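You operate a simulated robot arm through the tools that you are given. There is no shell and no other tool. Be economical: measure what you need, move in short steps, check, and stop when the job is done.

The job below is to be done with a simulated robot arm. You get a single attempt, and the scene is never put back.

Task
Stack two spacers on the post to the card's total and check it.
Fine: longer one first; park the gauge arm again.

Only the result counts: the job must be done as asked and must still hold three seconds after the hand-in. Knocking over, shifting, dropping, spilling or breaking anything else fails it.

Robot
A 5-joint arm with a two-finger parallel gripper, fixed in place. Base frame: the origin is at the foot of the arm, x ahead of it, y to its left, z up; the work surface is at about z = 0. Readings come in mm, rad, newtons and seconds.
With the tool pointing down near the work surface it reaches from about 260 to 600 mm from the base axis. Its first joint turns from -1.152 to 1.152 rad. The tool tilts only in the upright plane through the base axis and itself; it spins freely about its own axis. Payload 1.57 kg.
The TCP is the grasp point between the finger pads, 30 mm short of the fingertips. In the tool frame z runs along the fingers and y along their closing line. Largest opening 80 mm; finger width 17, thickness 12; the body of the gripper, 40 by 82 mm, starts 80 mm behind the TCP.
Orientation is that of the tool frame in the base frame, as a unit quaternion [w, x, y, z]. With the fingers straight down and closing along the base's y, the tool's x points along the base's -x, its y along +y and its z along -z.

Tools
- The arm moves only by the tool send_rows. Its argument "series" is a list that holds one entry, the list of rows, each a list of 7 numbers: the turn, a rotation vector about the base's x, y, z in units of 60 degrees (1.0 is 60 degrees), then the shift along the base's x, y, z in units of 400 mm (1.0 is 400 mm), then the gripper command, from -1 (fully open) to 1 (shut), values between in proportion. In form: [[[ax, ay, az, x, y, z, hand], ...]]. A call has 1 to 8 rows; each row is the pose to reach, as a shift and turn from the pose commanded when the call began. A call with a number of a shift or a turn outside -1 to 1 is refused whole. A row lasts 0.2 s, in which the tool goes at most 50 mm and 0.15 rad; a call with a longer step from one row to the next is refused whole, and so is a gripper value outside its range. Where a pose cannot be reached the arm comes as near as it can. A force on the tool above 70 N (or 10 N above the force at the start of the call, whichever is more), or a blocked arm, ends the call early, and 0.2 s more pass. Each finger travels about 153 mm/s and halts on what it meets, pressing with about 35 N; the grip force reading is that of the motor and also rises with nothing between the fingers. The clock runs only during rows and for 0.2 s after the last one: add rows that repeat a pose to give the fingers time. The reply holds the time, the measured pose of the TCP, the force on the tool along the base axes, the opening and the grip force, in the units named above and with some noise, with the torque about the TCP (base axes, N m) and any sound that the robot's microphone picked up.
- Cameras (640 x 400 px; columns grow to the right, rows downward): "scene" is fixed at [43.5, 391.4, 531.9]; the picture's right is [-0.64, -0.76, 0.00], its down [-0.41, 0.34, -0.85] and it looks along [0.65, -0.54, -0.53] (base axes); focal length 246 px, centre (320, 200). "wrist" rides on the gripper at [72, -7, -122] in the tool frame; the picture's right is [0.09, 1.00, 0.00], its down [-0.84, 0.08, -0.54] and it looks along [-0.54, 0.05, 0.84] (tool axes); focal length 238 px, centre (320, 200). There is no depth. A picture from a camera that has moved, and an enlarged one, comes with that camera's place and axes in the base frame and with its lens. The place of the scene camera against the robot may be out by one fixed shift of up to 18 mm in any direction.
- get_image(camera): a new picture of that camera. The clock stands still meanwhile.
- zoom(camera, box): a new picture of the part [left, top, right, bottom] of that camera's present view, enlarged. The clock stands still meanwhile.
- finish_job(): hands the job in; it is judged then, once.

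Work in short steps. Places have to be worked out from the pictures, the camera data and where the tool is seen: move nearer, look again, correct. Check each grasp and each placing, and mend what went wrong. You have 120 turns and 68 pictures in all, those below and enlarged ones among them. Open the gripper and draw the arm clear of the work before you hand the job in, unless the task says otherwise; then end with one line.

The tools are called after "Call:" as name(argument=value, ...) on one line, values as JSON. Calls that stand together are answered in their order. send_rows: Moves the arm, as the interface text tells. Its arguments: {"type":"object","properties":{"series":{"type":"array","items":{"type":"array","items":{"type":"array","items":{"type":"number"}}}}},"required":["series"]} The other tools are called the same way: get_image (camera) takes a picture; zoom (camera, box) takes an enlarged picture of a part of a camera's view; finish_job () hands the job in.

At the start:

```text
time: 0.0
eef_pos: [340.4, 215.4, 406.0]
orientation: [0.0, -0.001, 1.0, 0.0]
wrist_force: [-0.1, -0.5, -0.7]
torque: [-0.01, 0.0, 0.01]
width: 80.3
grasp_force: 0.1
```

scene: 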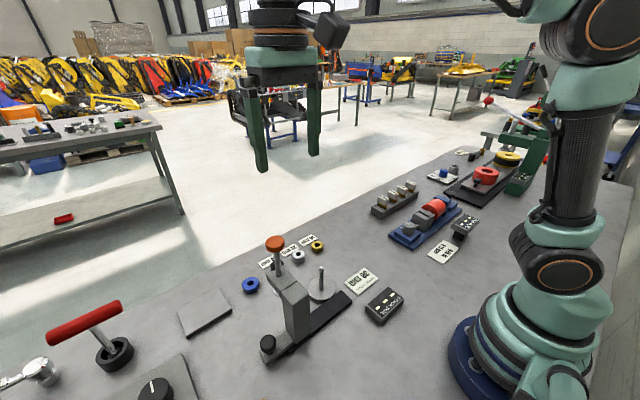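
wrist: 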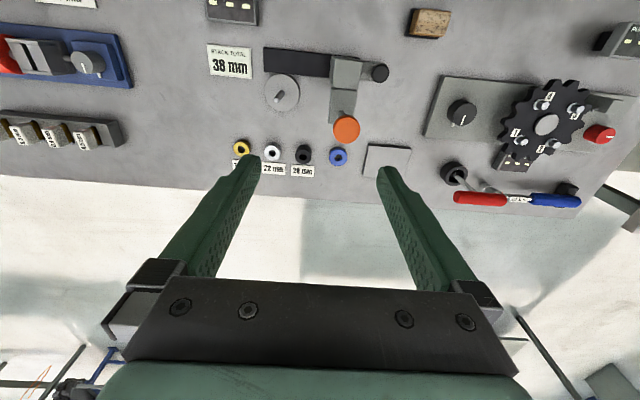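

I'll read the cards and the gauge more closely first.

Call:
zoom(camera="wrist", box=[190, 30, 430, 180])

Call:
zoom(camera="scene", box=[220, 220, 420, 370])

```text
2.67 times, centred on (310, 105) of wrist
camera zoom: at [268.9, 208.9, 527.4], right [-0.09, 1.0, 0.0], down [0.84, 0.08, 0.54], along [0.54, 0.05, -0.84], focal length 636 px, centre (347, 453)
```

zoom: 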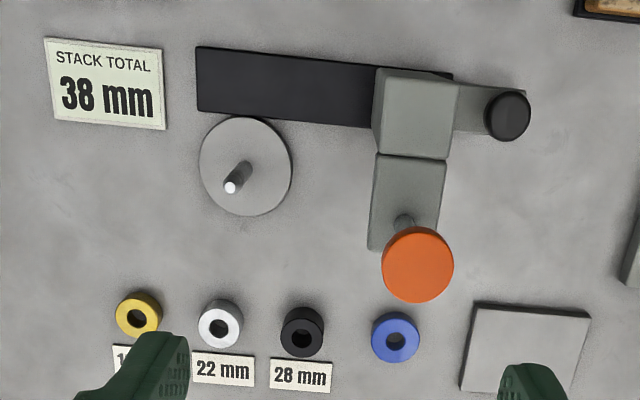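

```text
2.67 times, centred on (320, 295) of scene
camera zoom: at [43.5, 391.4, 531.9], right [-0.64, -0.76, 0.0], down [-0.41, 0.34, -0.85], along [0.65, -0.54, -0.53], focal length 657 px, centre (320, -53)
```

zoom: 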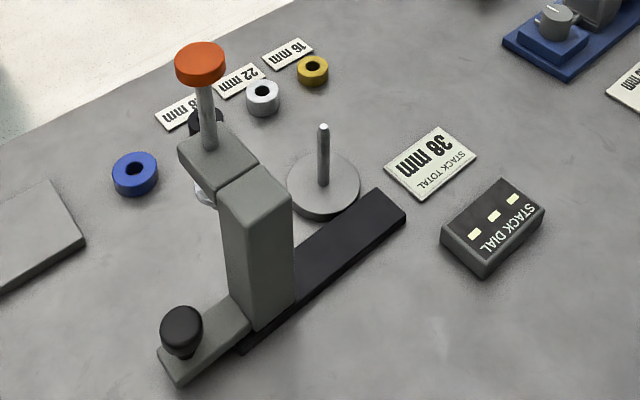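

Cards read 38 mm total, with 22, 28 and one partly hidden (16?) among the spacers; blue has no card. I'll move over the spacer row to read the hidden card and locate things better.

Call:
send_rows(series=[[[0, 0, 0, 0.08, -0.0425, -0.038, -1], [0, 0, 0, 0.16, -0.085, -0.076, -1], [0, 0, 0, 0.24, -0.1275, -0.114, -1], [0, 0, 0, 0.32, -0.17, -0.152, -1], [0, 0, 0, 0.4, -0.2125, -0.19, -1], [0, 0, 0, 0.4, -0.2125, -0.19, -1]]])

Call:
get_image(camera="wrist")

Call:
zoom(camera="scene", box=[400, 90, 560, 270])

```text
time: 1.4
eef_pos: [502.0, 130.6, 329.6]
orientation: [0.0, 0.0, 1.0, -0.001]
wrist_force: [-0.6, -0.2, -0.6]
torque: [-0.03, 0.0, 0.02]
width: 79.9
grasp_force: 0.1
```

```text
63 pictures are left
camera wrist: at [430.0, 123.7, 450.7], right [-0.09, 1.0, 0.0], down [0.84, 0.08, 0.54], along [0.54, 0.05, -0.84], focal length 238 px, centre (320, 200)
```

wrist: 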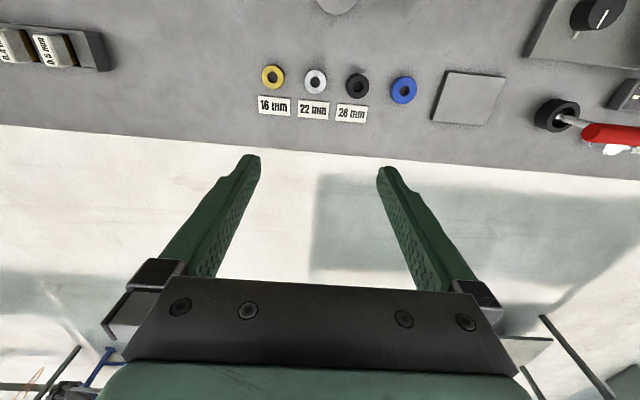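

```text
2.22 times, centred on (480, 180) of scene
camera zoom: at [43.5, 391.4, 531.9], right [-0.64, -0.76, 0.0], down [-0.41, 0.34, -0.85], along [0.65, -0.54, -0.53], focal length 548 px, centre (-36, 244)
```

zoom: 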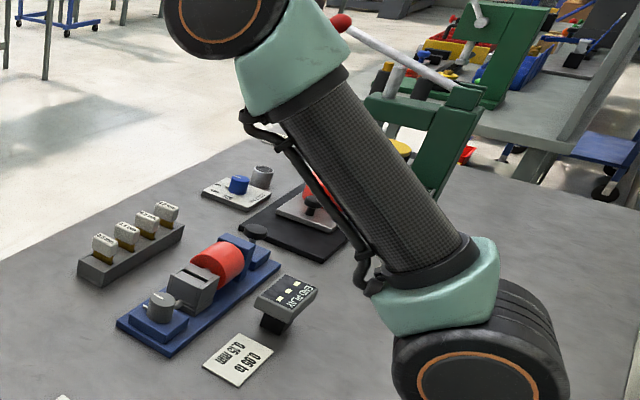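

All cards are legible: 22 + 16 = 38, so white (22) goes first, then yellow (16). I judge white at about (478, 120) and yellow at (478, 51); I move above white and look.

Call:
send_rows(series=[[[0, 0, 0, -0.015, -0.007, -0.11, -0.5], [0, 0, 0, -0.03, -0.014, -0.22, -0.5], [0, 0, 0, -0.045, -0.02, -0.33, -0.5], [0, 0, 0, -0.058, -0.026, -0.44, -0.5], [0, 0, 0, -0.058, -0.026, -0.55, -0.5], [0, 0, 0, -0.058, -0.026, -0.55, -0.5]]])

Call:
get_image(camera="wrist")

Call:
get_image(camera="scene")

```text
time: 2.8
eef_pos: [476.8, 120.4, 109.7]
orientation: [0.0, 0.0, 1.0, 0.0]
wrist_force: [-0.1, 0.8, 0.0]
torque: [-0.01, -0.02, -0.01]
width: 60.1
grasp_force: 0.0
```

```text
61 pictures are left
camera wrist: at [405.3, 114.2, 231.2], right [-0.09, 1.0, 0.0], down [0.84, 0.08, 0.54], along [0.54, 0.05, -0.84], focal length 238 px, centre (320, 200)
```

wrist: 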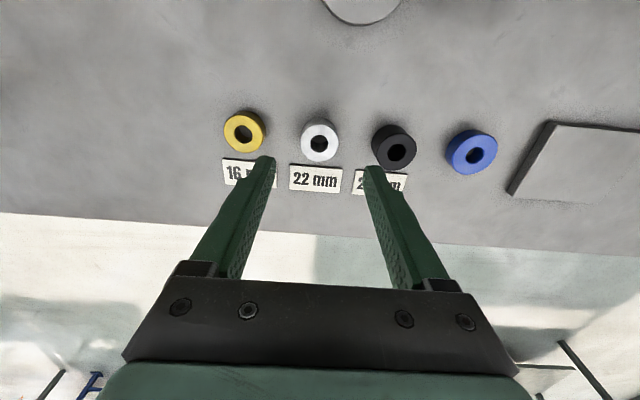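

```text
60 pictures are left
```

scene: 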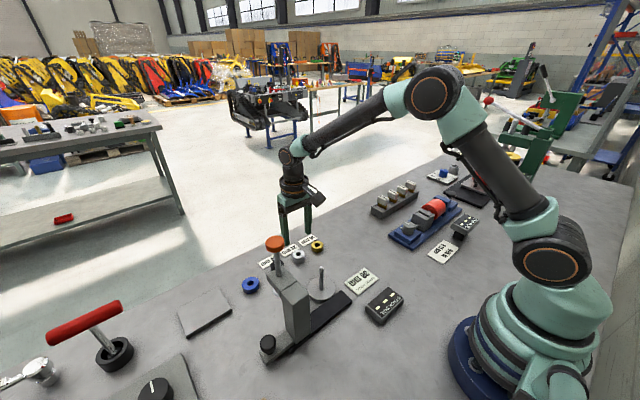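

White's hole computes to (478.5, 120), just about under the TCP. Lower to z≈35 and close.

Call:
send_rows(series=[[[0, 0, 0, 0.003, 0, -0.08, -0.5], [0, 0, 0, 0.003, 0, -0.15, -0.5], [0, 0, 0, 0.003, 0, -0.1875, -0.5], [0, 0, 0, 0.003, 0, -0.1875, 0.4], [0, 0, 0, 0.003, 0, -0.1875, 0.4], [0, 0, 0, 0.003, 0, -0.1875, 0.4]]])

Call:
get_image(camera="wrist")

```text
time: 4.2
eef_pos: [479.9, 121.0, 34.3]
orientation: [0.0, 0.0, 1.0, 0.001]
wrist_force: [0.6, 0.5, -0.3]
torque: [0.04, -0.03, -0.01]
width: 35.0
grasp_force: 35.3
```

```text
59 pictures are left
camera wrist: at [406.7, 113.7, 156.3], right [-0.09, 1.0, 0.0], down [0.84, 0.08, 0.54], along [0.54, 0.05, -0.84], focal length 238 px, centre (320, 200)
```

wrist: 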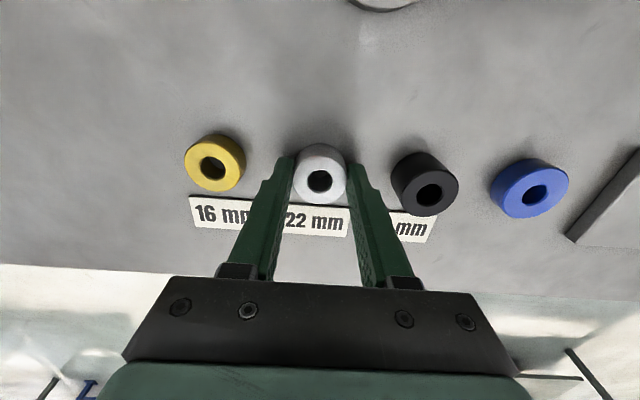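

White is gripped (35 mm wide, hole within 1 mm of the TCP). Lift it clear and move to where the camera can see the post.

Call:
send_rows(series=[[[0, 0, 0, 0, 0, 0.1, 0.4], [0, 0, 0, 0, 0, 0.22, 0.4], [0, 0, 0, 0, 0, 0.34, 0.4], [0, 0, 0, -0.06, 0.02, 0.4, 0.4], [0, 0, 0, -0.14, 0.04, 0.4, 0.4], [0, 0, 0, -0.14, 0.04, 0.4, 0.4]]])

Call:
get_image(camera="wrist")

Call:
zoom(camera="scene", box=[220, 180, 420, 370])

```text
time: 5.6
eef_pos: [424.1, 135.3, 196.2]
orientation: [0.0, 0.0, 1.0, 0.0]
wrist_force: [0.4, -0.7, -0.1]
torque: [0.0, -0.02, 0.02]
width: 34.9
grasp_force: 35.1
```

```text
58 pictures are left
camera wrist: at [351.3, 129.5, 316.6], right [-0.09, 1.0, 0.0], down [0.84, 0.08, 0.54], along [0.54, 0.05, -0.84], focal length 238 px, centre (320, 200)
```

wrist: 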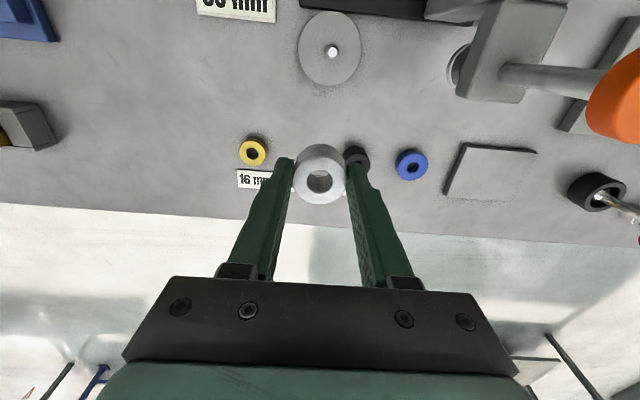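

```text
2.11 times, centred on (320, 275) of scene
camera zoom: at [43.5, 391.4, 531.9], right [-0.64, -0.76, 0.0], down [-0.41, 0.34, -0.85], along [0.65, -0.54, -0.53], focal length 519 px, centre (320, 42)
```

zoom: 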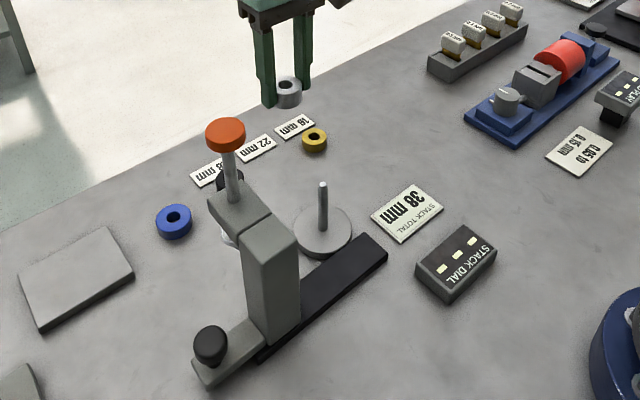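

The post is at about (352.5, 140), tip z≈85; the gauge plunger cap is at about (357, 252, 213), so it stays clear. I move over the post at z≈150 and check alignment.

Call:
send_rows(series=[[[0, 0, 0, -0.06, 0.004, -0.03, 0.4], [0, 0, 0, -0.12, 0.008, -0.06, 0.4], [0, 0, 0, -0.176, 0.011, -0.1, 0.4], [0, 0, 0, -0.176, 0.011, -0.1125, 0.4], [0, 0, 0, -0.176, 0.011, -0.1125, 0.4]]])

Call:
zoom(camera="wrist", box=[240, 100, 400, 240])

Call:
zoom(camera="scene", box=[250, 180, 400, 330])

```text
time: 6.8
eef_pos: [352.6, 140.0, 150.0]
orientation: [0.0, 0.0, 1.0, 0.0]
wrist_force: [0.2, 0.3, -0.4]
torque: [-0.02, -0.03, 0.03]
width: 35.1
grasp_force: 34.7
```

```text
2.86 times, centred on (320, 170) of wrist
camera zoom: at [280.6, 133.3, 271.6], right [-0.09, 1.0, 0.0], down [0.84, 0.08, 0.54], along [0.54, 0.05, -0.84], focal length 681 px, centre (320, 286)
```

zoom: 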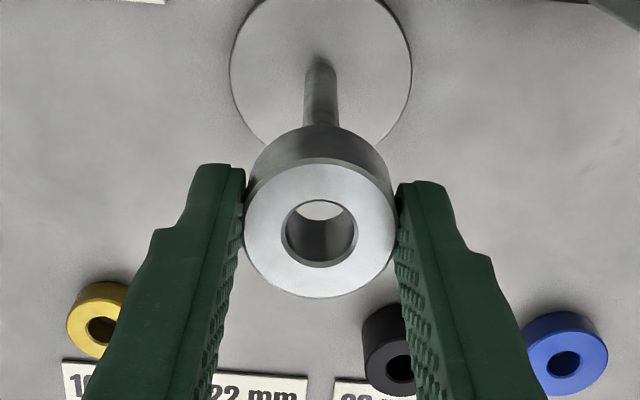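

```text
2.67 times, centred on (325, 255) of scene
camera zoom: at [43.5, 391.4, 531.9], right [-0.64, -0.76, 0.0], down [-0.41, 0.34, -0.85], along [0.65, -0.54, -0.53], focal length 657 px, centre (307, 53)
```

zoom: 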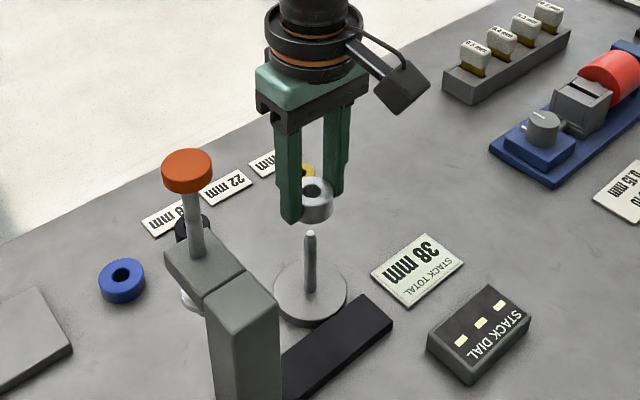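

The hole and post line up within about 1 mm, with roughly 2.5 mm of play. Lower over the post part-way and check.

Call:
send_rows(series=[[[0, 0, 0, 0, 0, -0.05, 0.4], [0, 0, 0, 0, 0, -0.08, 0.4], [0, 0, 0, 0, 0, -0.11, 0.4], [0, 0, 0, 0, 0, -0.14, 0.4], [0, 0, 0, 0, 0, -0.14, 0.4]]])

Call:
zoom(camera="wrist", box=[240, 100, 400, 240])

Call:
zoom(camera="scene", box=[250, 180, 400, 330])

```text
time: 8.0
eef_pos: [354.0, 140.8, 93.4]
orientation: [0.0, 0.001, 1.0, 0.0]
wrist_force: [0.2, 0.1, -0.3]
torque: [0.03, -0.01, 0.02]
width: 35.1
grasp_force: 35.3
```

```text
2.86 times, centred on (320, 170) of wrist
camera zoom: at [280.9, 133.8, 215.2], right [-0.09, 1.0, 0.0], down [0.84, 0.08, 0.54], along [0.54, 0.05, -0.84], focal length 681 px, centre (320, 286)
```

zoom: 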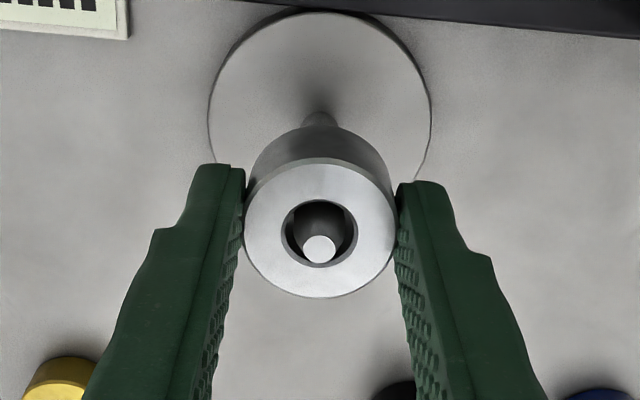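

```text
2.67 times, centred on (325, 255) of scene
camera zoom: at [43.5, 391.4, 531.9], right [-0.64, -0.76, 0.0], down [-0.41, 0.34, -0.85], along [0.65, -0.54, -0.53], focal length 657 px, centre (307, 53)
```

zoom: 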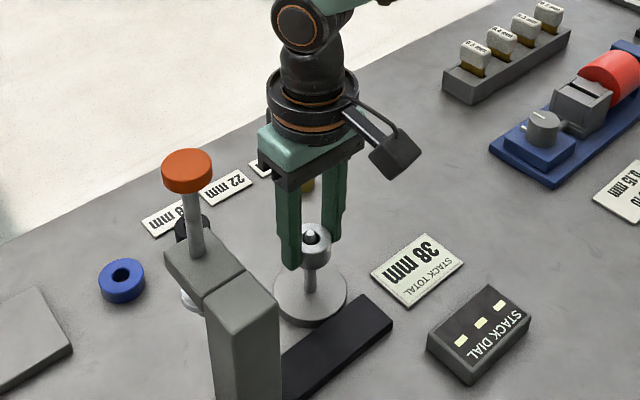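

The post is inside the hole with free play. Continue down slowly, towards contact with the disk.

Call:
send_rows(series=[[[0, 0, 0, 0, 0, -0.04, 0.4], [0, 0, 0, 0, 0, -0.07, 0.4], [0, 0, 0, 0, 0, -0.1, 0.4], [0, 0, 0, 0, 0, -0.11, 0.4], [0, 0, 0, 0, 0, -0.11, 0.4]]])

Call:
zoom(camera="scene", box=[280, 230, 360, 330])

```text
time: 9.2
eef_pos: [352.1, 140.9, 49.1]
orientation: [0.001, 0.001, 1.0, -0.001]
wrist_force: [0.4, 1.1, 0.5]
torque: [-0.01, 0.02, 0.01]
width: 34.7
grasp_force: 34.8
```

```text
4.00 times, centred on (320, 280) of scene
camera zoom: at [43.5, 391.4, 531.9], right [-0.64, -0.76, 0.0], down [-0.41, 0.34, -0.85], along [0.65, -0.54, -0.53], focal length 986 px, centre (320, -120)
```

zoom: 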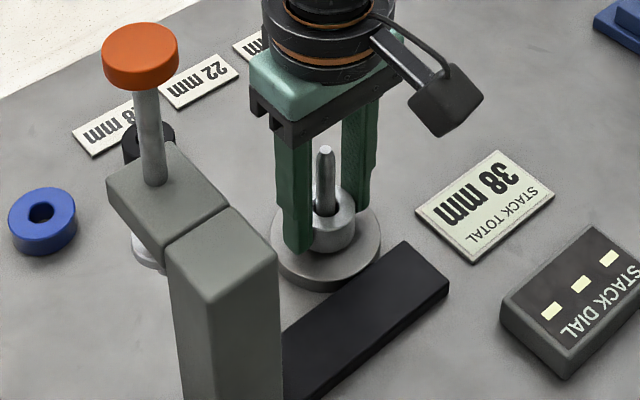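

No contact force yet; creep down a few mm watching the force.

Call:
send_rows(series=[[[0, 0, 0, 0, 0, -0.005, 0.4], [0, 0, 0, 0, 0, -0.01, 0.4], [0, 0, 0, 0, 0, -0.01, 0.4]]])

```text
time: 10.0
eef_pos: [353.1, 139.7, 45.9]
orientation: [0.0, -0.001, 1.0, 0.0]
wrist_force: [-6.1, -1.6, 19.8]
torque: [-0.07, 0.23, -0.1]
width: 34.7
grasp_force: 35.0
```

Contact at z≈46 (20 N), so the spacer is seated on the disk. Release and rise clear of the post.

Call:
send_rows(series=[[[0, 0, 0, 0, 0, 0, -0.5], [0, 0, 0, 0, 0, 0, -0.5], [0, 0, 0, 0, 0, 0.08, -0.5], [0, 0, 0, 0, 0, 0.18, -0.5], [0, 0, 0, 0, 0, 0.28, -0.5], [0, 0, 0, 0.1, 0, 0.32, -0.5], [0, 0, 0, 0.2, -0.04, 0.32, -0.5]]])

Call:
get_image(camera="wrist")

Call:
zoom(camera="scene", box=[240, 210, 400, 370])

```text
time: 11.6
eef_pos: [433.9, 124.2, 174.2]
orientation: [0.0, -0.001, 1.0, 0.0]
wrist_force: [0.4, 0.7, 0.4]
torque: [0.02, 0.04, -0.01]
width: 60.0
grasp_force: 0.1
```

```text
51 pictures are left
camera wrist: at [361.1, 117.7, 296.0], right [-0.09, 1.0, 0.0], down [0.84, 0.08, 0.54], along [0.54, 0.05, -0.84], focal length 238 px, centre (320, 200)
```

wrist: 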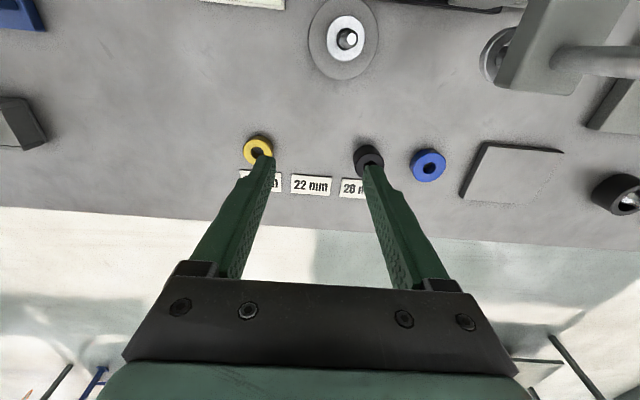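

```text
2.50 times, centred on (320, 290) of scene
camera zoom: at [43.4, 391.4, 531.9], right [-0.64, -0.76, 0.0], down [-0.41, 0.34, -0.85], along [0.65, -0.54, -0.53], focal length 616 px, centre (320, -25)
```

zoom: 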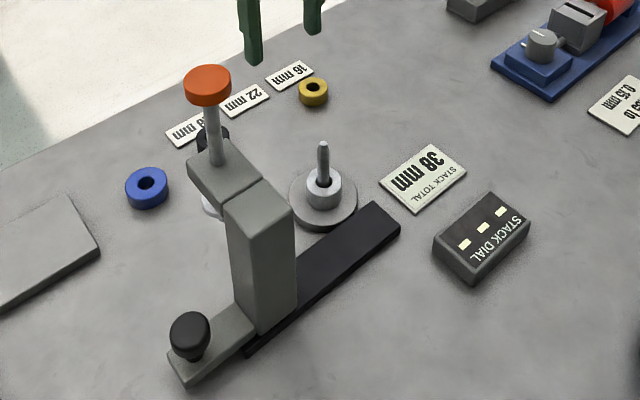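

White sits flat on the disk. Now move above yellow at about (477, 51).

Call:
send_rows(series=[[[0, 0, 0, 0.04, -0.06, -0.04, -0.5], [0, 0, 0, 0.08, -0.12, -0.1, -0.5], [0, 0, 0, 0.112, -0.18, -0.16, -0.5], [0, 0, 0, 0.112, -0.1835, -0.21, -0.5], [0, 0, 0, 0.112, -0.1835, -0.21, -0.5]]])

Call:
get_image(camera="wrist")

```text
time: 12.8
eef_pos: [478.7, 51.6, 88.4]
orientation: [0.0, 0.0, 1.0, 0.001]
wrist_force: [0.0, -0.2, 0.8]
torque: [0.03, 0.0, -0.02]
width: 60.1
grasp_force: 0.0
```

```text
49 pictures are left
camera wrist: at [405.3, 44.5, 210.8], right [-0.09, 1.0, 0.0], down [0.84, 0.08, 0.54], along [0.54, 0.05, -0.84], focal length 238 px, centre (320, 200)
```

wrist: 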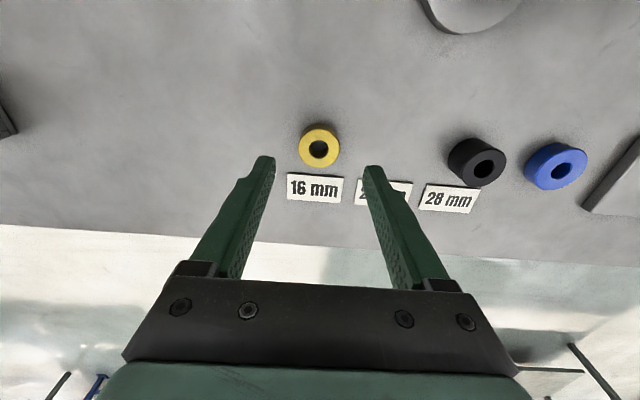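

Yellow's hole computes to (478.5, 50.5). Lower to z≈34 and grip.

Call:
send_rows(series=[[[0, 0, 0, 0.0025, 0, -0.06, -0.5], [0, 0, 0, 0.0025, 0, -0.11, -0.5], [0, 0, 0, 0.0025, 0, -0.14, -0.5], [0, 0, 0, 0.0025, 0, -0.14, 0.4], [0, 0, 0, 0.0025, 0, -0.14, 0.4], [0, 0, 0, 0.0025, 0, -0.14, 0.4]]])

Call:
zoom(camera="wrist", box=[240, 100, 400, 240])

```text
time: 14.2
eef_pos: [480.0, 50.9, 33.6]
orientation: [-0.001, 0.0, 1.0, 0.0]
wrist_force: [-0.3, -0.2, 0.2]
torque: [0.02, 0.03, 0.02]
width: 34.7
grasp_force: 34.8
```

```text
2.86 times, centred on (320, 170) of wrist
camera zoom: at [406.7, 44.4, 155.2], right [-0.09, 1.0, 0.0], down [0.84, 0.08, 0.54], along [0.54, 0.05, -0.84], focal length 681 px, centre (320, 286)
```

zoom: 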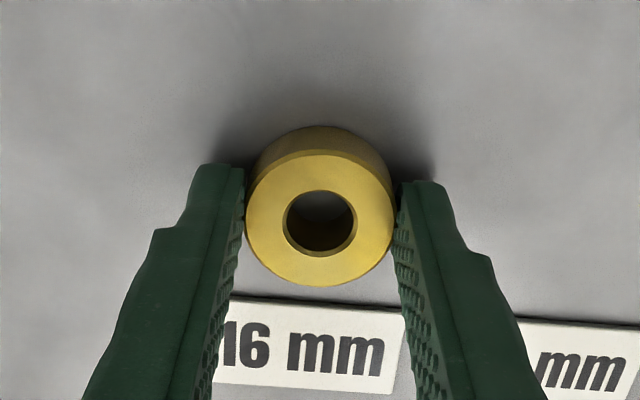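

Yellow is gripped and centred. Lift and carry it over the post at z≈150.

Call:
send_rows(series=[[[0, 0, 0, 0, 0, 0.1, 0.4], [0, 0, 0, 0, 0, 0.2, 0.4], [0, 0, 0, 0, 0, 0.29, 0.4], [0, 0, 0, -0.08, 0.056, 0.29, 0.4], [0, 0, 0, -0.16, 0.112, 0.29, 0.4], [0, 0, 0, -0.24, 0.168, 0.29, 0.4], [0, 0, 0, -0.3125, 0.2235, 0.29, 0.4], [0, 0, 0, -0.3125, 0.2235, 0.29, 0.4]]])

Call:
zoom(camera="wrist", box=[240, 100, 400, 240])

```text
time: 16.0
eef_pos: [353.6, 139.6, 149.7]
orientation: [0.001, 0.002, 1.0, 0.0]
wrist_force: [-0.8, -0.8, -0.8]
torque: [0.01, 0.02, 0.02]
width: 34.4
grasp_force: 34.6
```

```text
2.86 times, centred on (320, 170) of wrist
camera zoom: at [281.0, 134.0, 271.8], right [-0.09, 1.0, 0.0], down [0.84, 0.08, 0.54], along [0.54, 0.05, -0.84], focal length 681 px, centre (320, 286)
```

zoom: 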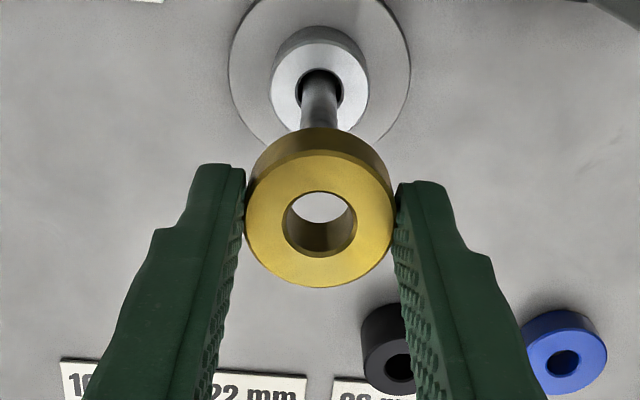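

Alignment looks the same as before. Lower to just above the white spacer (expected contact at TCP z≈67).

Call:
send_rows(series=[[[0, 0, 0, 0, 0, -0.05, 0.4], [0, 0, 0, 0, 0, -0.08, 0.4], [0, 0, 0, 0, 0, -0.11, 0.4], [0, 0, 0, 0, 0, -0.14, 0.4], [0, 0, 0, 0, 0, -0.17, 0.4], [0, 0, 0, 0, 0, -0.19, 0.4], [0, 0, 0, 0, 0, -0.19, 0.4]]])

Call:
zoom(camera="scene", box=[280, 230, 360, 330])

```text
time: 17.6
eef_pos: [353.3, 140.4, 73.5]
orientation: [0.0, -0.001, 1.0, -0.001]
wrist_force: [0.2, 0.1, -1.2]
torque: [0.05, -0.02, 0.0]
width: 34.7
grasp_force: 34.8
```

```text
4.00 times, centred on (320, 280) of scene
camera zoom: at [43.5, 391.4, 531.9], right [-0.64, -0.76, 0.0], down [-0.41, 0.34, -0.85], along [0.65, -0.54, -0.53], focal length 986 px, centre (320, -120)
```

zoom: 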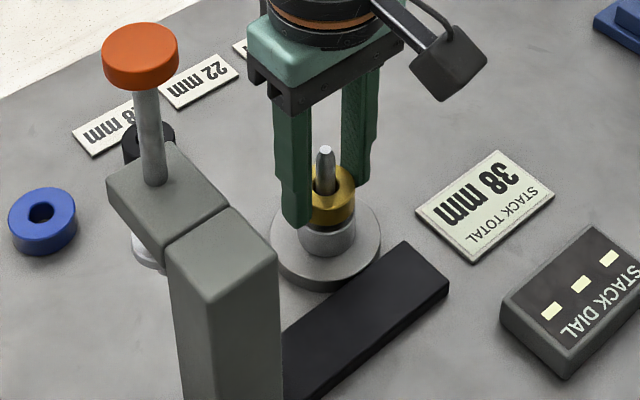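

Yellow is on the post just above white. Creep to contact.

Call:
send_rows(series=[[[0, 0, 0, 0, 0, -0.007, 0.4], [0, 0, 0, 0, 0, -0.013, 0.4], [0, 0, 0, 0, 0, -0.017, 0.4], [0, 0, 0, 0, 0, -0.017, 0.4]]])

```text
time: 18.6
eef_pos: [353.8, 139.4, 66.8]
orientation: [0.0, 0.0, 1.0, -0.001]
wrist_force: [-4.3, -2.8, 12.0]
torque: [-0.19, 0.14, -0.02]
width: 34.6
grasp_force: 35.2
```

Contact at z≈67 as expected. Release, rise, and back off to view the stack and the gauge.

Call:
send_rows(series=[[[0, 0, 0, 0, 0, 0, -0.5], [0, 0, 0, 0, 0, 0, -0.5], [0, 0, 0, 0, 0, 0.08, -0.5], [0, 0, 0, 0, 0, 0.18, -0.5], [0, 0, 0, 0, 0, 0.3, -0.5], [0, 0, 0, 0, 0, 0.42, -0.5], [0, 0, 0, 0, 0.05, 0.52, -0.5], [0, 0, 0, 0, 0.05, 0.52, -0.5]]])

Call:
get_image(camera="wrist")

Call:
zoom(camera="scene", box=[240, 220, 410, 370])

```text
time: 20.4
eef_pos: [353.3, 159.2, 275.3]
orientation: [0.0, 0.0, 1.0, 0.0]
wrist_force: [-0.3, -0.2, 0.2]
torque: [0.01, 0.02, -0.05]
width: 60.1
grasp_force: 0.1
```

```text
45 pictures are left
camera wrist: at [280.0, 153.3, 396.9], right [-0.09, 1.0, 0.0], down [0.84, 0.08, 0.54], along [0.54, 0.05, -0.84], focal length 238 px, centre (320, 200)
```

wrist: 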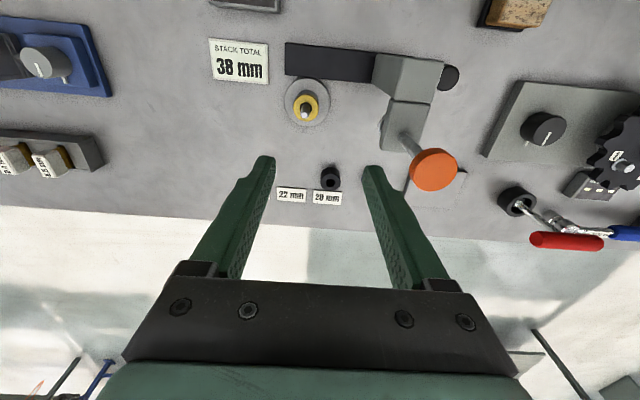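

```text
2.67 times, centred on (325, 295) of scene
camera zoom: at [43.5, 391.4, 531.9], right [-0.64, -0.76, 0.0], down [-0.41, 0.34, -0.85], along [0.65, -0.54, -0.53], focal length 657 px, centre (307, -53)
```

zoom: 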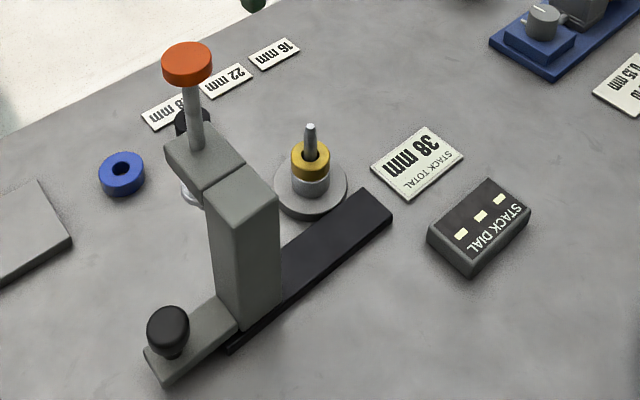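

The stack is 22 below 16 and seated. The gauge slides along the rail (y direction): knob about (297, 313, 60), cap must travel ~112 mm in −y. I'll approach the knob with the fingers turned to close along x, keeping the body clear of the column; first half of the turn, high up.

Call:
send_rows(series=[[[0, 0, -0.14, -0.018, 0.06, 0.02, -0.3], [0, 0, -0.28, -0.036, 0.12, 0.02, -0.3], [0, 0, -0.42, -0.054, 0.18, 0.02, -0.3], [0, 0, -0.56, -0.072, 0.24, 0.02, -0.3], [0, 0, -0.7, -0.09, 0.3, 0.02, -0.3], [0, 0, -0.84, -0.11, 0.36, 0.02, -0.3], [0, 0, -0.98, -0.13, 0.385, 0.02, -0.3], [0, 0, -0.98, -0.13, 0.385, 0.02, -0.3]]])

Call:
send_rows(series=[[[0, 0, -0.13, 0, 0, 0, -0.3], [0, 0, -0.26, 0, 0, 0, -0.3], [0, 0, -0.39, 0, 0, 0, -0.3], [0, 0, -0.52, 0, 0, 0, -0.3], [0, 0, -0.52, 0, 0, 0, -0.3]]])

Call:
get_image(camera="wrist")

Call:
get_image(camera="scene")

```text
time: 22.2
eef_pos: [302.1, 314.5, 282.5]
orientation: [0.0, 0.492, 0.871, 0.0]
wrist_force: [-0.5, -0.3, 0.4]
torque: [-0.01, -0.01, 0.01]
width: 51.9
grasp_force: 0.1
```

```text
time: 23.4
eef_pos: [301.9, 313.7, 282.8]
orientation: [-0.001, 0.708, 0.707, 0.0]
wrist_force: [-0.2, 0.5, -0.2]
torque: [-0.02, 0.01, 0.02]
width: 52.0
grasp_force: 0.1
```

```text
43 pictures are left
camera wrist: at [294.9, 386.2, 404.5], right [1.0, 0.09, 0.0], down [0.08, -0.84, 0.54], along [0.05, -0.54, -0.84], focal length 238 px, centre (320, 200)
```

wrist: 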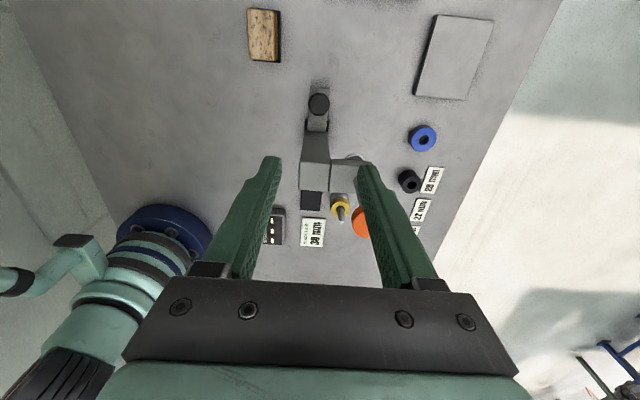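

```text
42 pictures are left
```

scene: 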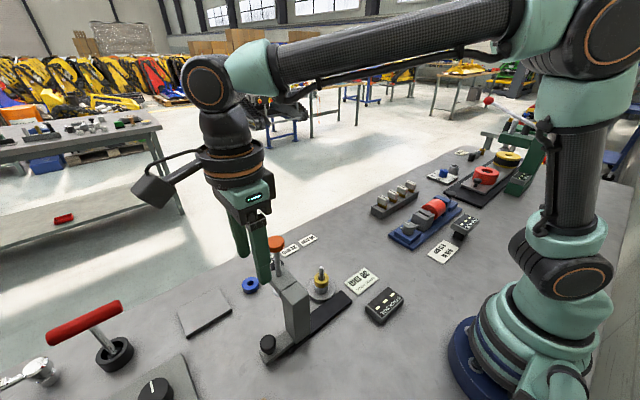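

The knob triangulates to about (299.5, 319.5), top z≈51. Descend above it and look again.

Call:
send_rows(series=[[[0, 0, 0, -0.004, 0.012, -0.1, -0.3], [0, 0, 0, -0.004, 0.012, -0.2, -0.3], [0, 0, 0, -0.004, 0.012, -0.3, -0.3], [0, 0, 0, -0.004, 0.012, -0.4, -0.3], [0, 0, 0, -0.004, 0.012, -0.43, -0.3], [0, 0, 0, -0.004, 0.012, -0.43, -0.3]]])

Call:
get_image(camera="wrist")

Call:
zoom(camera="scene", box=[220, 210, 380, 370])

```text
time: 24.8
eef_pos: [300.4, 320.0, 108.7]
orientation: [-0.001, 0.707, 0.707, 0.0]
wrist_force: [-0.3, 0.5, -0.3]
torque: [0.0, -0.01, -0.01]
width: 51.9
grasp_force: 0.1
```

```text
41 pictures are left
camera wrist: at [293.0, 391.8, 231.9], right [1.0, 0.09, 0.0], down [0.08, -0.84, 0.54], along [0.05, -0.54, -0.84], focal length 238 px, centre (320, 200)
```

wrist: 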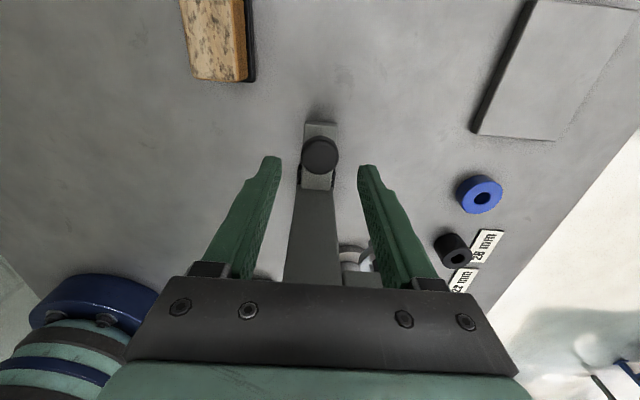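

```text
2.50 times, centred on (300, 290) of scene
camera zoom: at [43.5, 391.4, 531.9], right [-0.64, -0.76, 0.0], down [-0.41, 0.34, -0.85], along [0.65, -0.54, -0.53], focal length 616 px, centre (370, -25)
```

zoom: 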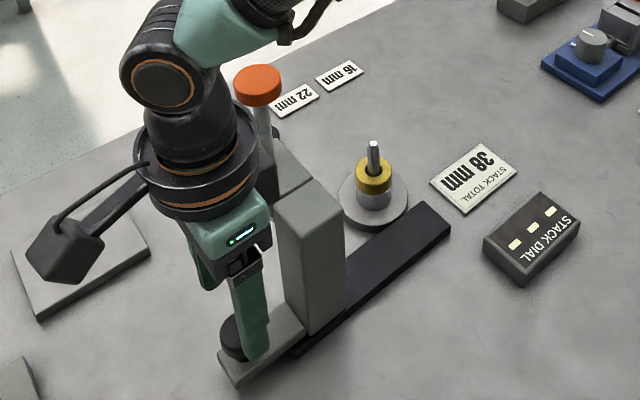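

The knob is centred between the fingers at about (299.8, 318.5). Lower to z≈62 and grip it.

Call:
send_rows(series=[[[0, 0, 0, -0.001, -0.003, -0.06, -0.3], [0, 0, 0, -0.001, -0.003, -0.11, -0.3], [0, 0, 0, -0.001, -0.003, -0.123, -0.3], [0, 0, 0, -0.001, -0.003, -0.123, 0.6], [0, 0, 0, -0.001, -0.003, -0.123, 0.6], [0, 0, 0, -0.001, -0.003, -0.123, 0.6]]])

Call:
get_image(camera="wrist")

Call:
zoom(camera="scene", box=[220, 210, 380, 370])

```text
time: 26.2
eef_pos: [300.5, 317.5, 60.8]
orientation: [0.0, 0.707, 0.707, 0.0]
wrist_force: [2.0, -2.1, -4.3]
torque: [-0.09, -0.02, 0.02]
width: 29.6
grasp_force: 38.5
```

```text
39 pictures are left
camera wrist: at [293.0, 390.2, 182.8], right [1.0, 0.09, 0.0], down [0.08, -0.84, 0.54], along [0.05, -0.54, -0.84], focal length 238 px, centre (320, 200)
```

wrist: 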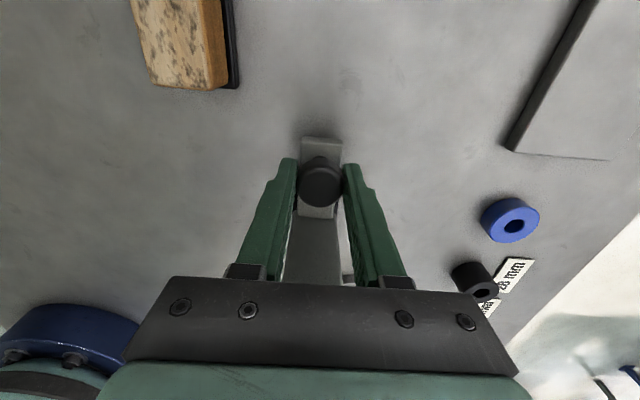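

```text
2.50 times, centred on (300, 290) of scene
camera zoom: at [43.5, 391.4, 531.9], right [-0.64, -0.76, 0.0], down [-0.41, 0.34, -0.85], along [0.65, -0.54, -0.53], focal length 616 px, centre (370, -25)
```

zoom: 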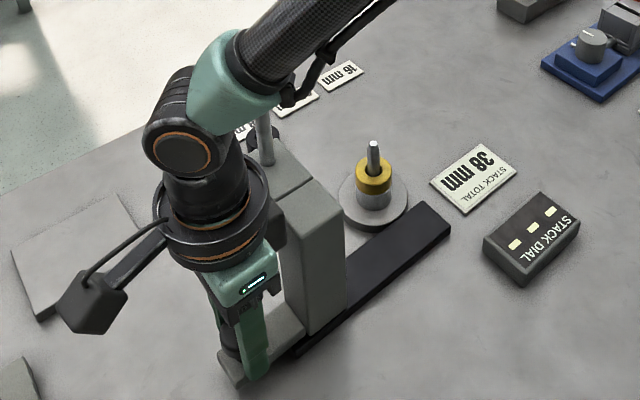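

The knob is held. Try a short 20 mm slide in −y and watch forces.

Call:
send_rows(series=[[[0, 0, 0, 0, -0.012, 0, 0.6], [0, 0, 0, 0, -0.025, 0, 0.6], [0, 0, 0, 0, -0.038, 0, 0.6], [0, 0, 0, 0, -0.05, 0, 0.6], [0, 0, 0, 0, -0.05, 0, 0.6]]])

Call:
zoom(camera="scene", box=[220, 210, 380, 370])

```text
time: 27.4
eef_pos: [299.9, 297.7, 60.9]
orientation: [-0.001, 0.707, 0.707, 0.0]
wrist_force: [6.1, 0.4, -15.6]
torque: [0.12, -0.13, 0.1]
width: 29.4
grasp_force: 38.8
```

```text
2.50 times, centred on (300, 290) of scene
camera zoom: at [43.6, 391.4, 531.9], right [-0.64, -0.76, 0.0], down [-0.41, 0.34, -0.85], along [0.65, -0.54, -0.53], focal length 616 px, centre (370, -25)
```

zoom: 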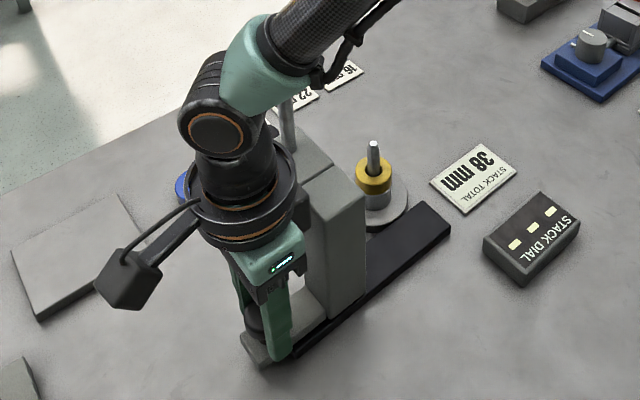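

It slides freely. Continue ~80 mm more, then check alignment with the post.

Call:
send_rows(series=[[[0, 0, 0, 0, -0.03, 0, 0.6], [0, 0, 0, 0, -0.06, 0, 0.6], [0, 0, 0, 0, -0.1, 0, 0.6], [0, 0, 0, 0, -0.14, 0, 0.6], [0, 0, 0, 0, -0.17, 0, 0.6], [0, 0, 0, 0, -0.2, 0, 0.6], [0, 0, 0, 0, -0.2, 0, 0.6]]])

Call:
zoom(camera="scene", box=[240, 190, 400, 350])

Call:
get_image(camera="wrist")

```text
time: 29.0
eef_pos: [299.5, 218.9, 61.3]
orientation: [0.0, 0.707, 0.707, 0.0]
wrist_force: [2.2, -1.2, -8.1]
torque: [-0.01, -0.01, 0.06]
width: 29.6
grasp_force: 39.7
```

```text
2.50 times, centred on (320, 270) of scene
camera zoom: at [43.5, 391.4, 531.9], right [-0.64, -0.76, 0.0], down [-0.41, 0.34, -0.85], along [0.65, -0.54, -0.53], focal length 616 px, centre (320, 25)
```

zoom: 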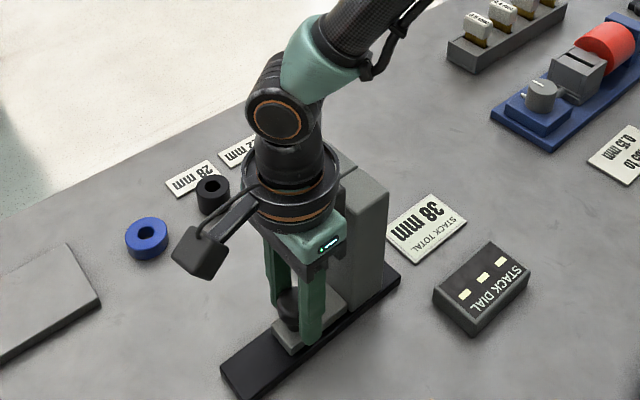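

```text
35 pictures are left
camera wrist: at [292.9, 290.1, 183.0], right [1.0, 0.09, 0.0], down [0.08, -0.84, 0.54], along [0.05, -0.54, -0.84], focal length 238 px, centre (320, 200)
```

wrist: 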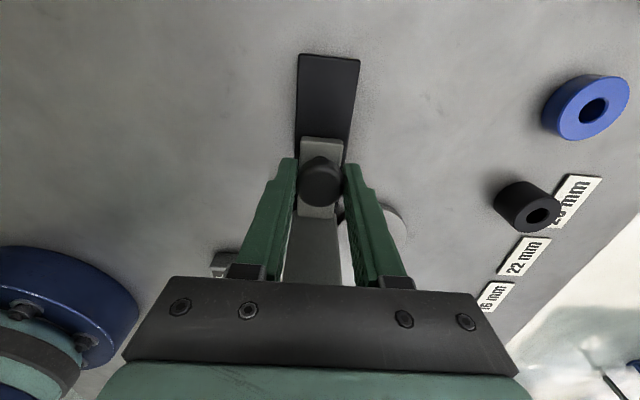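

It has moved 100 mm; slide ~10.5 mm more slowly and feel for a stop.

Call:
send_rows(series=[[[0, 0, 0, 0, -0.008, 0, 0.6], [0, 0, 0, 0, -0.016, 0, 0.6], [0, 0, 0, 0, -0.022, 0, 0.6], [0, 0, 0, 0, -0.0265, 0, 0.6], [0, 0, 0, 0, -0.0265, 0, 0.6]]])

```text
time: 30.2
eef_pos: [299.5, 208.2, 61.3]
orientation: [-0.001, 0.707, 0.708, 0.001]
wrist_force: [11.2, 10.9, -32.8]
torque: [0.16, -0.06, 0.02]
width: 29.5
grasp_force: 39.5
```

Forces rose somewhat (possibly a stop). Release the knob and rise straight up to inspect alignment.

Call:
send_rows(series=[[[0, 0, 0, 0, 0, 0, -0.3], [0, 0, 0, 0, 0, 0, -0.3], [0, 0, 0, 0, 0, 0.1, -0.3], [0, 0, 0, 0, 0, 0.22, -0.3], [0, 0, 0, 0, 0, 0.34, -0.3], [0, 0, 0, 0, 0, 0.46, -0.3], [0, 0, 0, 0, 0.1, 0.5, -0.3], [0, 0, 0, 0, 0.1, 0.5, -0.3]]])

Call:
get_image(camera="wrist")

Call:
zoom(camera="scene", box=[240, 190, 400, 350])

```text
time: 32.0
eef_pos: [299.2, 246.8, 262.1]
orientation: [0.0, 0.707, 0.707, 0.001]
wrist_force: [-0.1, 0.6, -0.1]
torque: [-0.03, 0.01, 0.01]
width: 52.3
grasp_force: 0.1
```

```text
34 pictures are left
camera wrist: at [292.2, 320.0, 384.0], right [1.0, 0.09, 0.0], down [0.08, -0.84, 0.54], along [0.05, -0.54, -0.84], focal length 238 px, centre (320, 200)
```

wrist: 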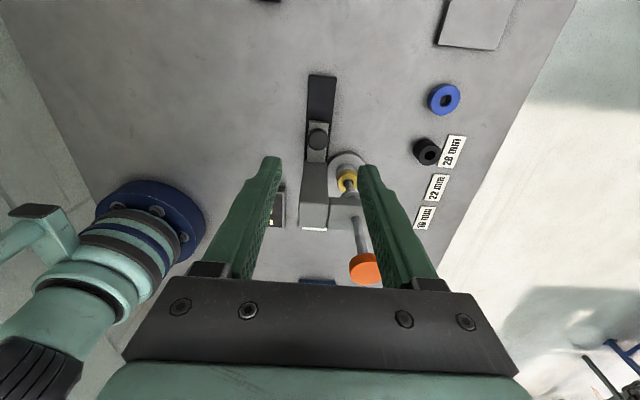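

```text
2.50 times, centred on (320, 270) of scene
camera zoom: at [43.5, 391.4, 531.9], right [-0.64, -0.76, 0.0], down [-0.41, 0.34, -0.85], along [0.65, -0.54, -0.53], focal length 616 px, centre (320, 25)
```

zoom: 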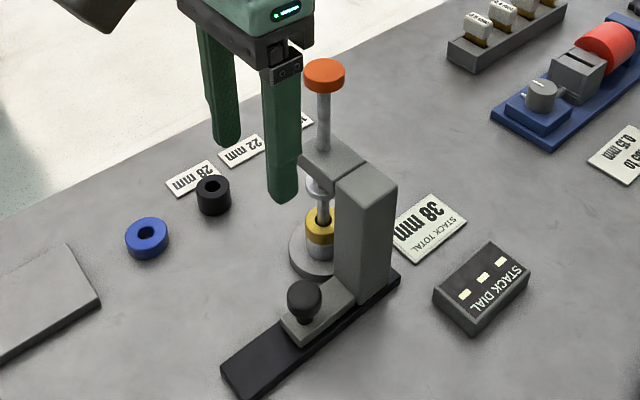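

Zoom in on the foot and the post to judge their alignment.

Call:
zoom(camera="scene", box=[300, 200, 350, 260])

Call:
zoom(camera="wrist", box=[290, 110, 390, 230])

```text
6.67 times, centred on (325, 230) of scene
camera zoom: at [43.5, 391.4, 531.9], right [-0.64, -0.76, 0.0], down [-0.41, 0.34, -0.85], along [0.65, -0.54, -0.53], focal length 1642 px, centre (287, 0)
```

zoom: 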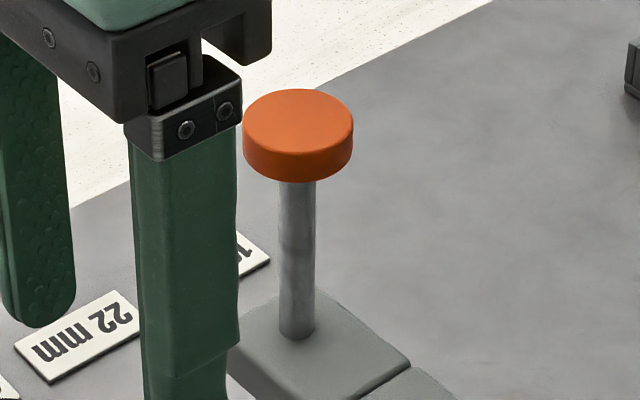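

```text
3.33 times, centred on (340, 170) of wrist
camera zoom: at [292.2, 320.0, 384.0], right [1.0, 0.09, 0.0], down [0.08, -0.84, 0.54], along [0.05, -0.54, -0.84], focal length 794 px, centre (253, 300)
```

zoom: 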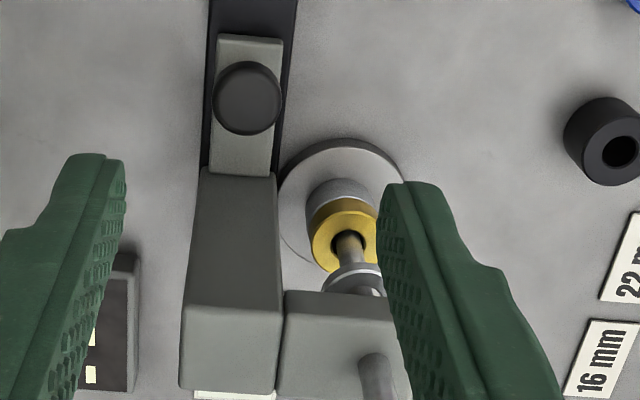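

Call:
zoom(camera="scene", box=[295, 250, 355, 305])

```text
7.27 times, centred on (325, 278) of scene
camera zoom: at [43.5, 391.4, 531.9], right [-0.64, -0.76, 0.0], down [-0.41, 0.34, -0.85], along [0.65, -0.54, -0.53], focal length 1792 px, centre (284, -364)
```

zoom: 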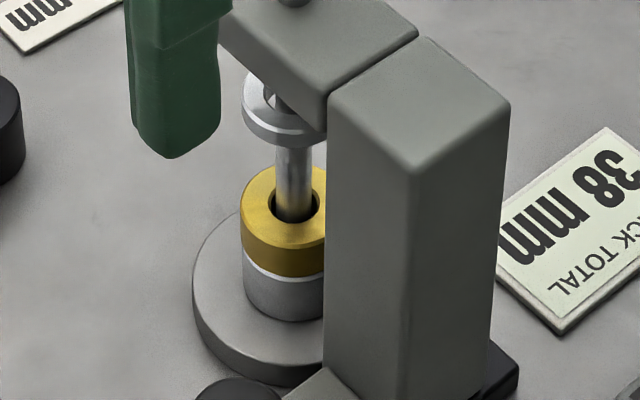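

The rod axis and post line up within about 1 mm. Now close the fingers and move above the orange cap, at about (354, 140.5).

Call:
send_rows(series=[[[0, 0, 0, 0, 0, 0.095, 1], [0, 0, 0, 0.04, -0.08, 0.095, 1], [0, 0, 0, 0.08, -0.16, 0.095, 1], [0, 0, 0, 0.12, -0.23, 0.095, 1], [0, 0, 0, 0.1375, -0.267, 0.095, 1], [0, 0, 0, 0.1375, -0.267, 0.095, 1]]])

Call:
get_image(camera="wrist")

Call:
zoom(camera="scene", box=[240, 130, 440, 330])

```text
time: 33.4
eef_pos: [354.6, 141.0, 298.8]
orientation: [0.0, 0.706, 0.708, 0.0]
wrist_force: [-0.1, 0.5, -0.7]
torque: [0.0, 0.0, 0.01]
width: 0.1
grasp_force: 21.2
```

```text
29 pictures are left
camera wrist: at [347.8, 213.3, 421.2], right [1.0, 0.09, 0.0], down [0.08, -0.84, 0.54], along [0.05, -0.54, -0.84], focal length 238 px, centre (320, 200)
```

wrist: 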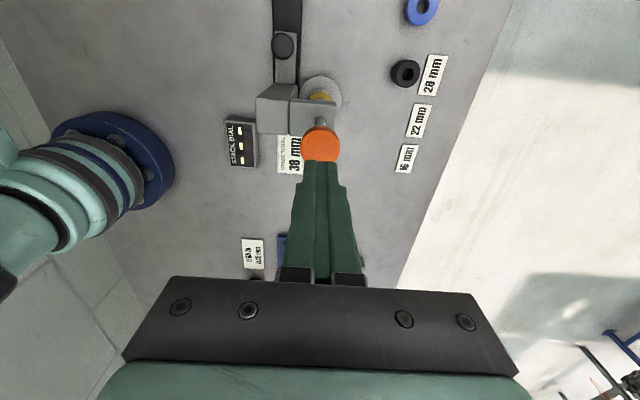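

```text
2.00 times, centred on (340, 230) of scene
camera zoom: at [43.5, 391.4, 531.9], right [-0.64, -0.76, 0.0], down [-0.41, 0.34, -0.85], along [0.65, -0.54, -0.53], focal length 493 px, centre (280, 140)
```

zoom: 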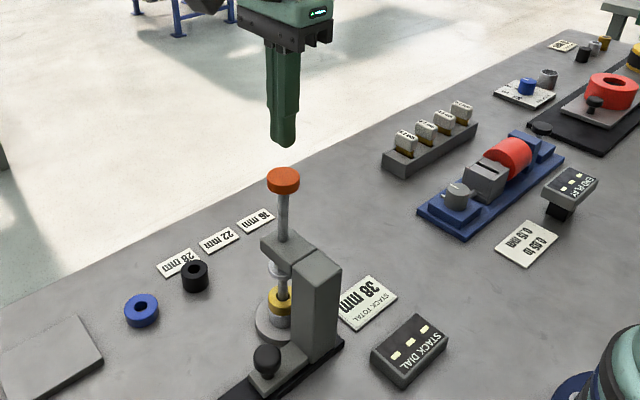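

The cap is directly beneath the fingertips. Descend slowly to touch it.

Call:
send_rows(series=[[[0, 0, 0, 0, 0.001, -0.05, 1], [0, 0, 0, 0, 0.001, -0.1, 1], [0, 0, 0, 0, 0.001, -0.12, 1], [0, 0, 0, 0, 0.001, -0.14, 1], [0, 0, 0, 0, 0.001, -0.16, 1], [0, 0, 0, 0, 0.001, -0.16, 1]]])

Call:
zoom(camera="scene", box=[260, 180, 420, 340])

```text
time: 34.8
eef_pos: [355.5, 140.4, 235.0]
orientation: [0.0, 0.707, 0.707, 0.0]
wrist_force: [0.6, -0.3, 1.8]
torque: [0.01, 0.02, 0.03]
width: 0.2
grasp_force: 21.4
```

```text
2.50 times, centred on (340, 260) of scene
camera zoom: at [43.5, 391.4, 531.9], right [-0.64, -0.76, 0.0], down [-0.41, 0.34, -0.85], along [0.65, -0.54, -0.53], focal length 616 px, centre (270, 50)
```

zoom: 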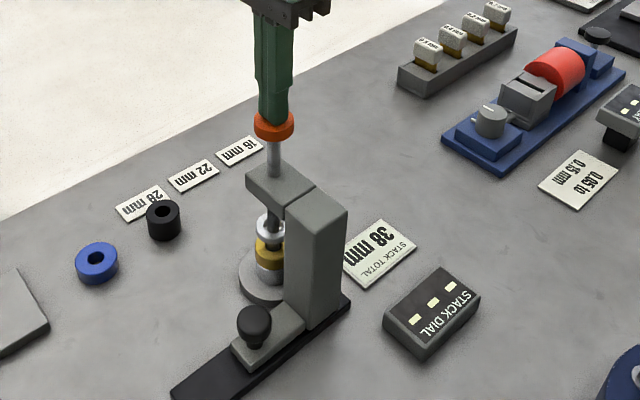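

The cap is moving down with the fingertips (light spring force). Continue gently until the foot meets the stack.

Call:
send_rows(series=[[[0, 0, 0, 0, 0, -0.01, 1], [0, 0, 0, 0, 0, -0.02, 1], [0, 0, 0, 0, 0, -0.03, 1], [0, 0, 0, 0, 0, -0.04, 1], [0, 0, 0, 0, 0, -0.04, 1]]])

Call:
zoom(camera="scene", box=[280, 220, 410, 340])

```text
time: 36.0
eef_pos: [354.8, 140.3, 220.5]
orientation: [0.0, 0.707, 0.707, -0.001]
wrist_force: [0.4, -0.3, 1.5]
torque: [0.0, 0.01, 0.0]
width: 0.0
grasp_force: 20.9
heard: click
```

```text
3.33 times, centred on (345, 280) of scene
camera zoom: at [43.5, 391.4, 531.9], right [-0.64, -0.76, 0.0], down [-0.41, 0.34, -0.85], along [0.65, -0.54, -0.53], focal length 821 px, centre (237, -67)
```

zoom: 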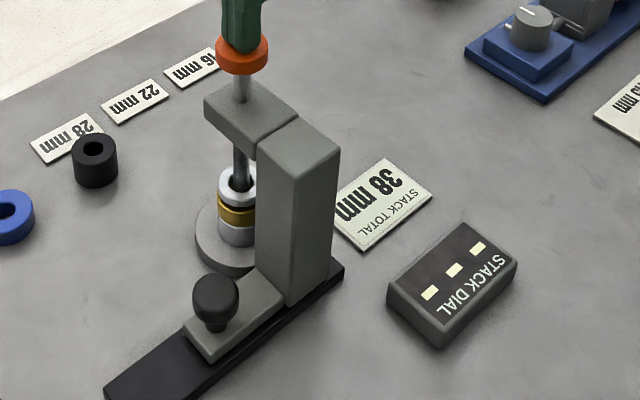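

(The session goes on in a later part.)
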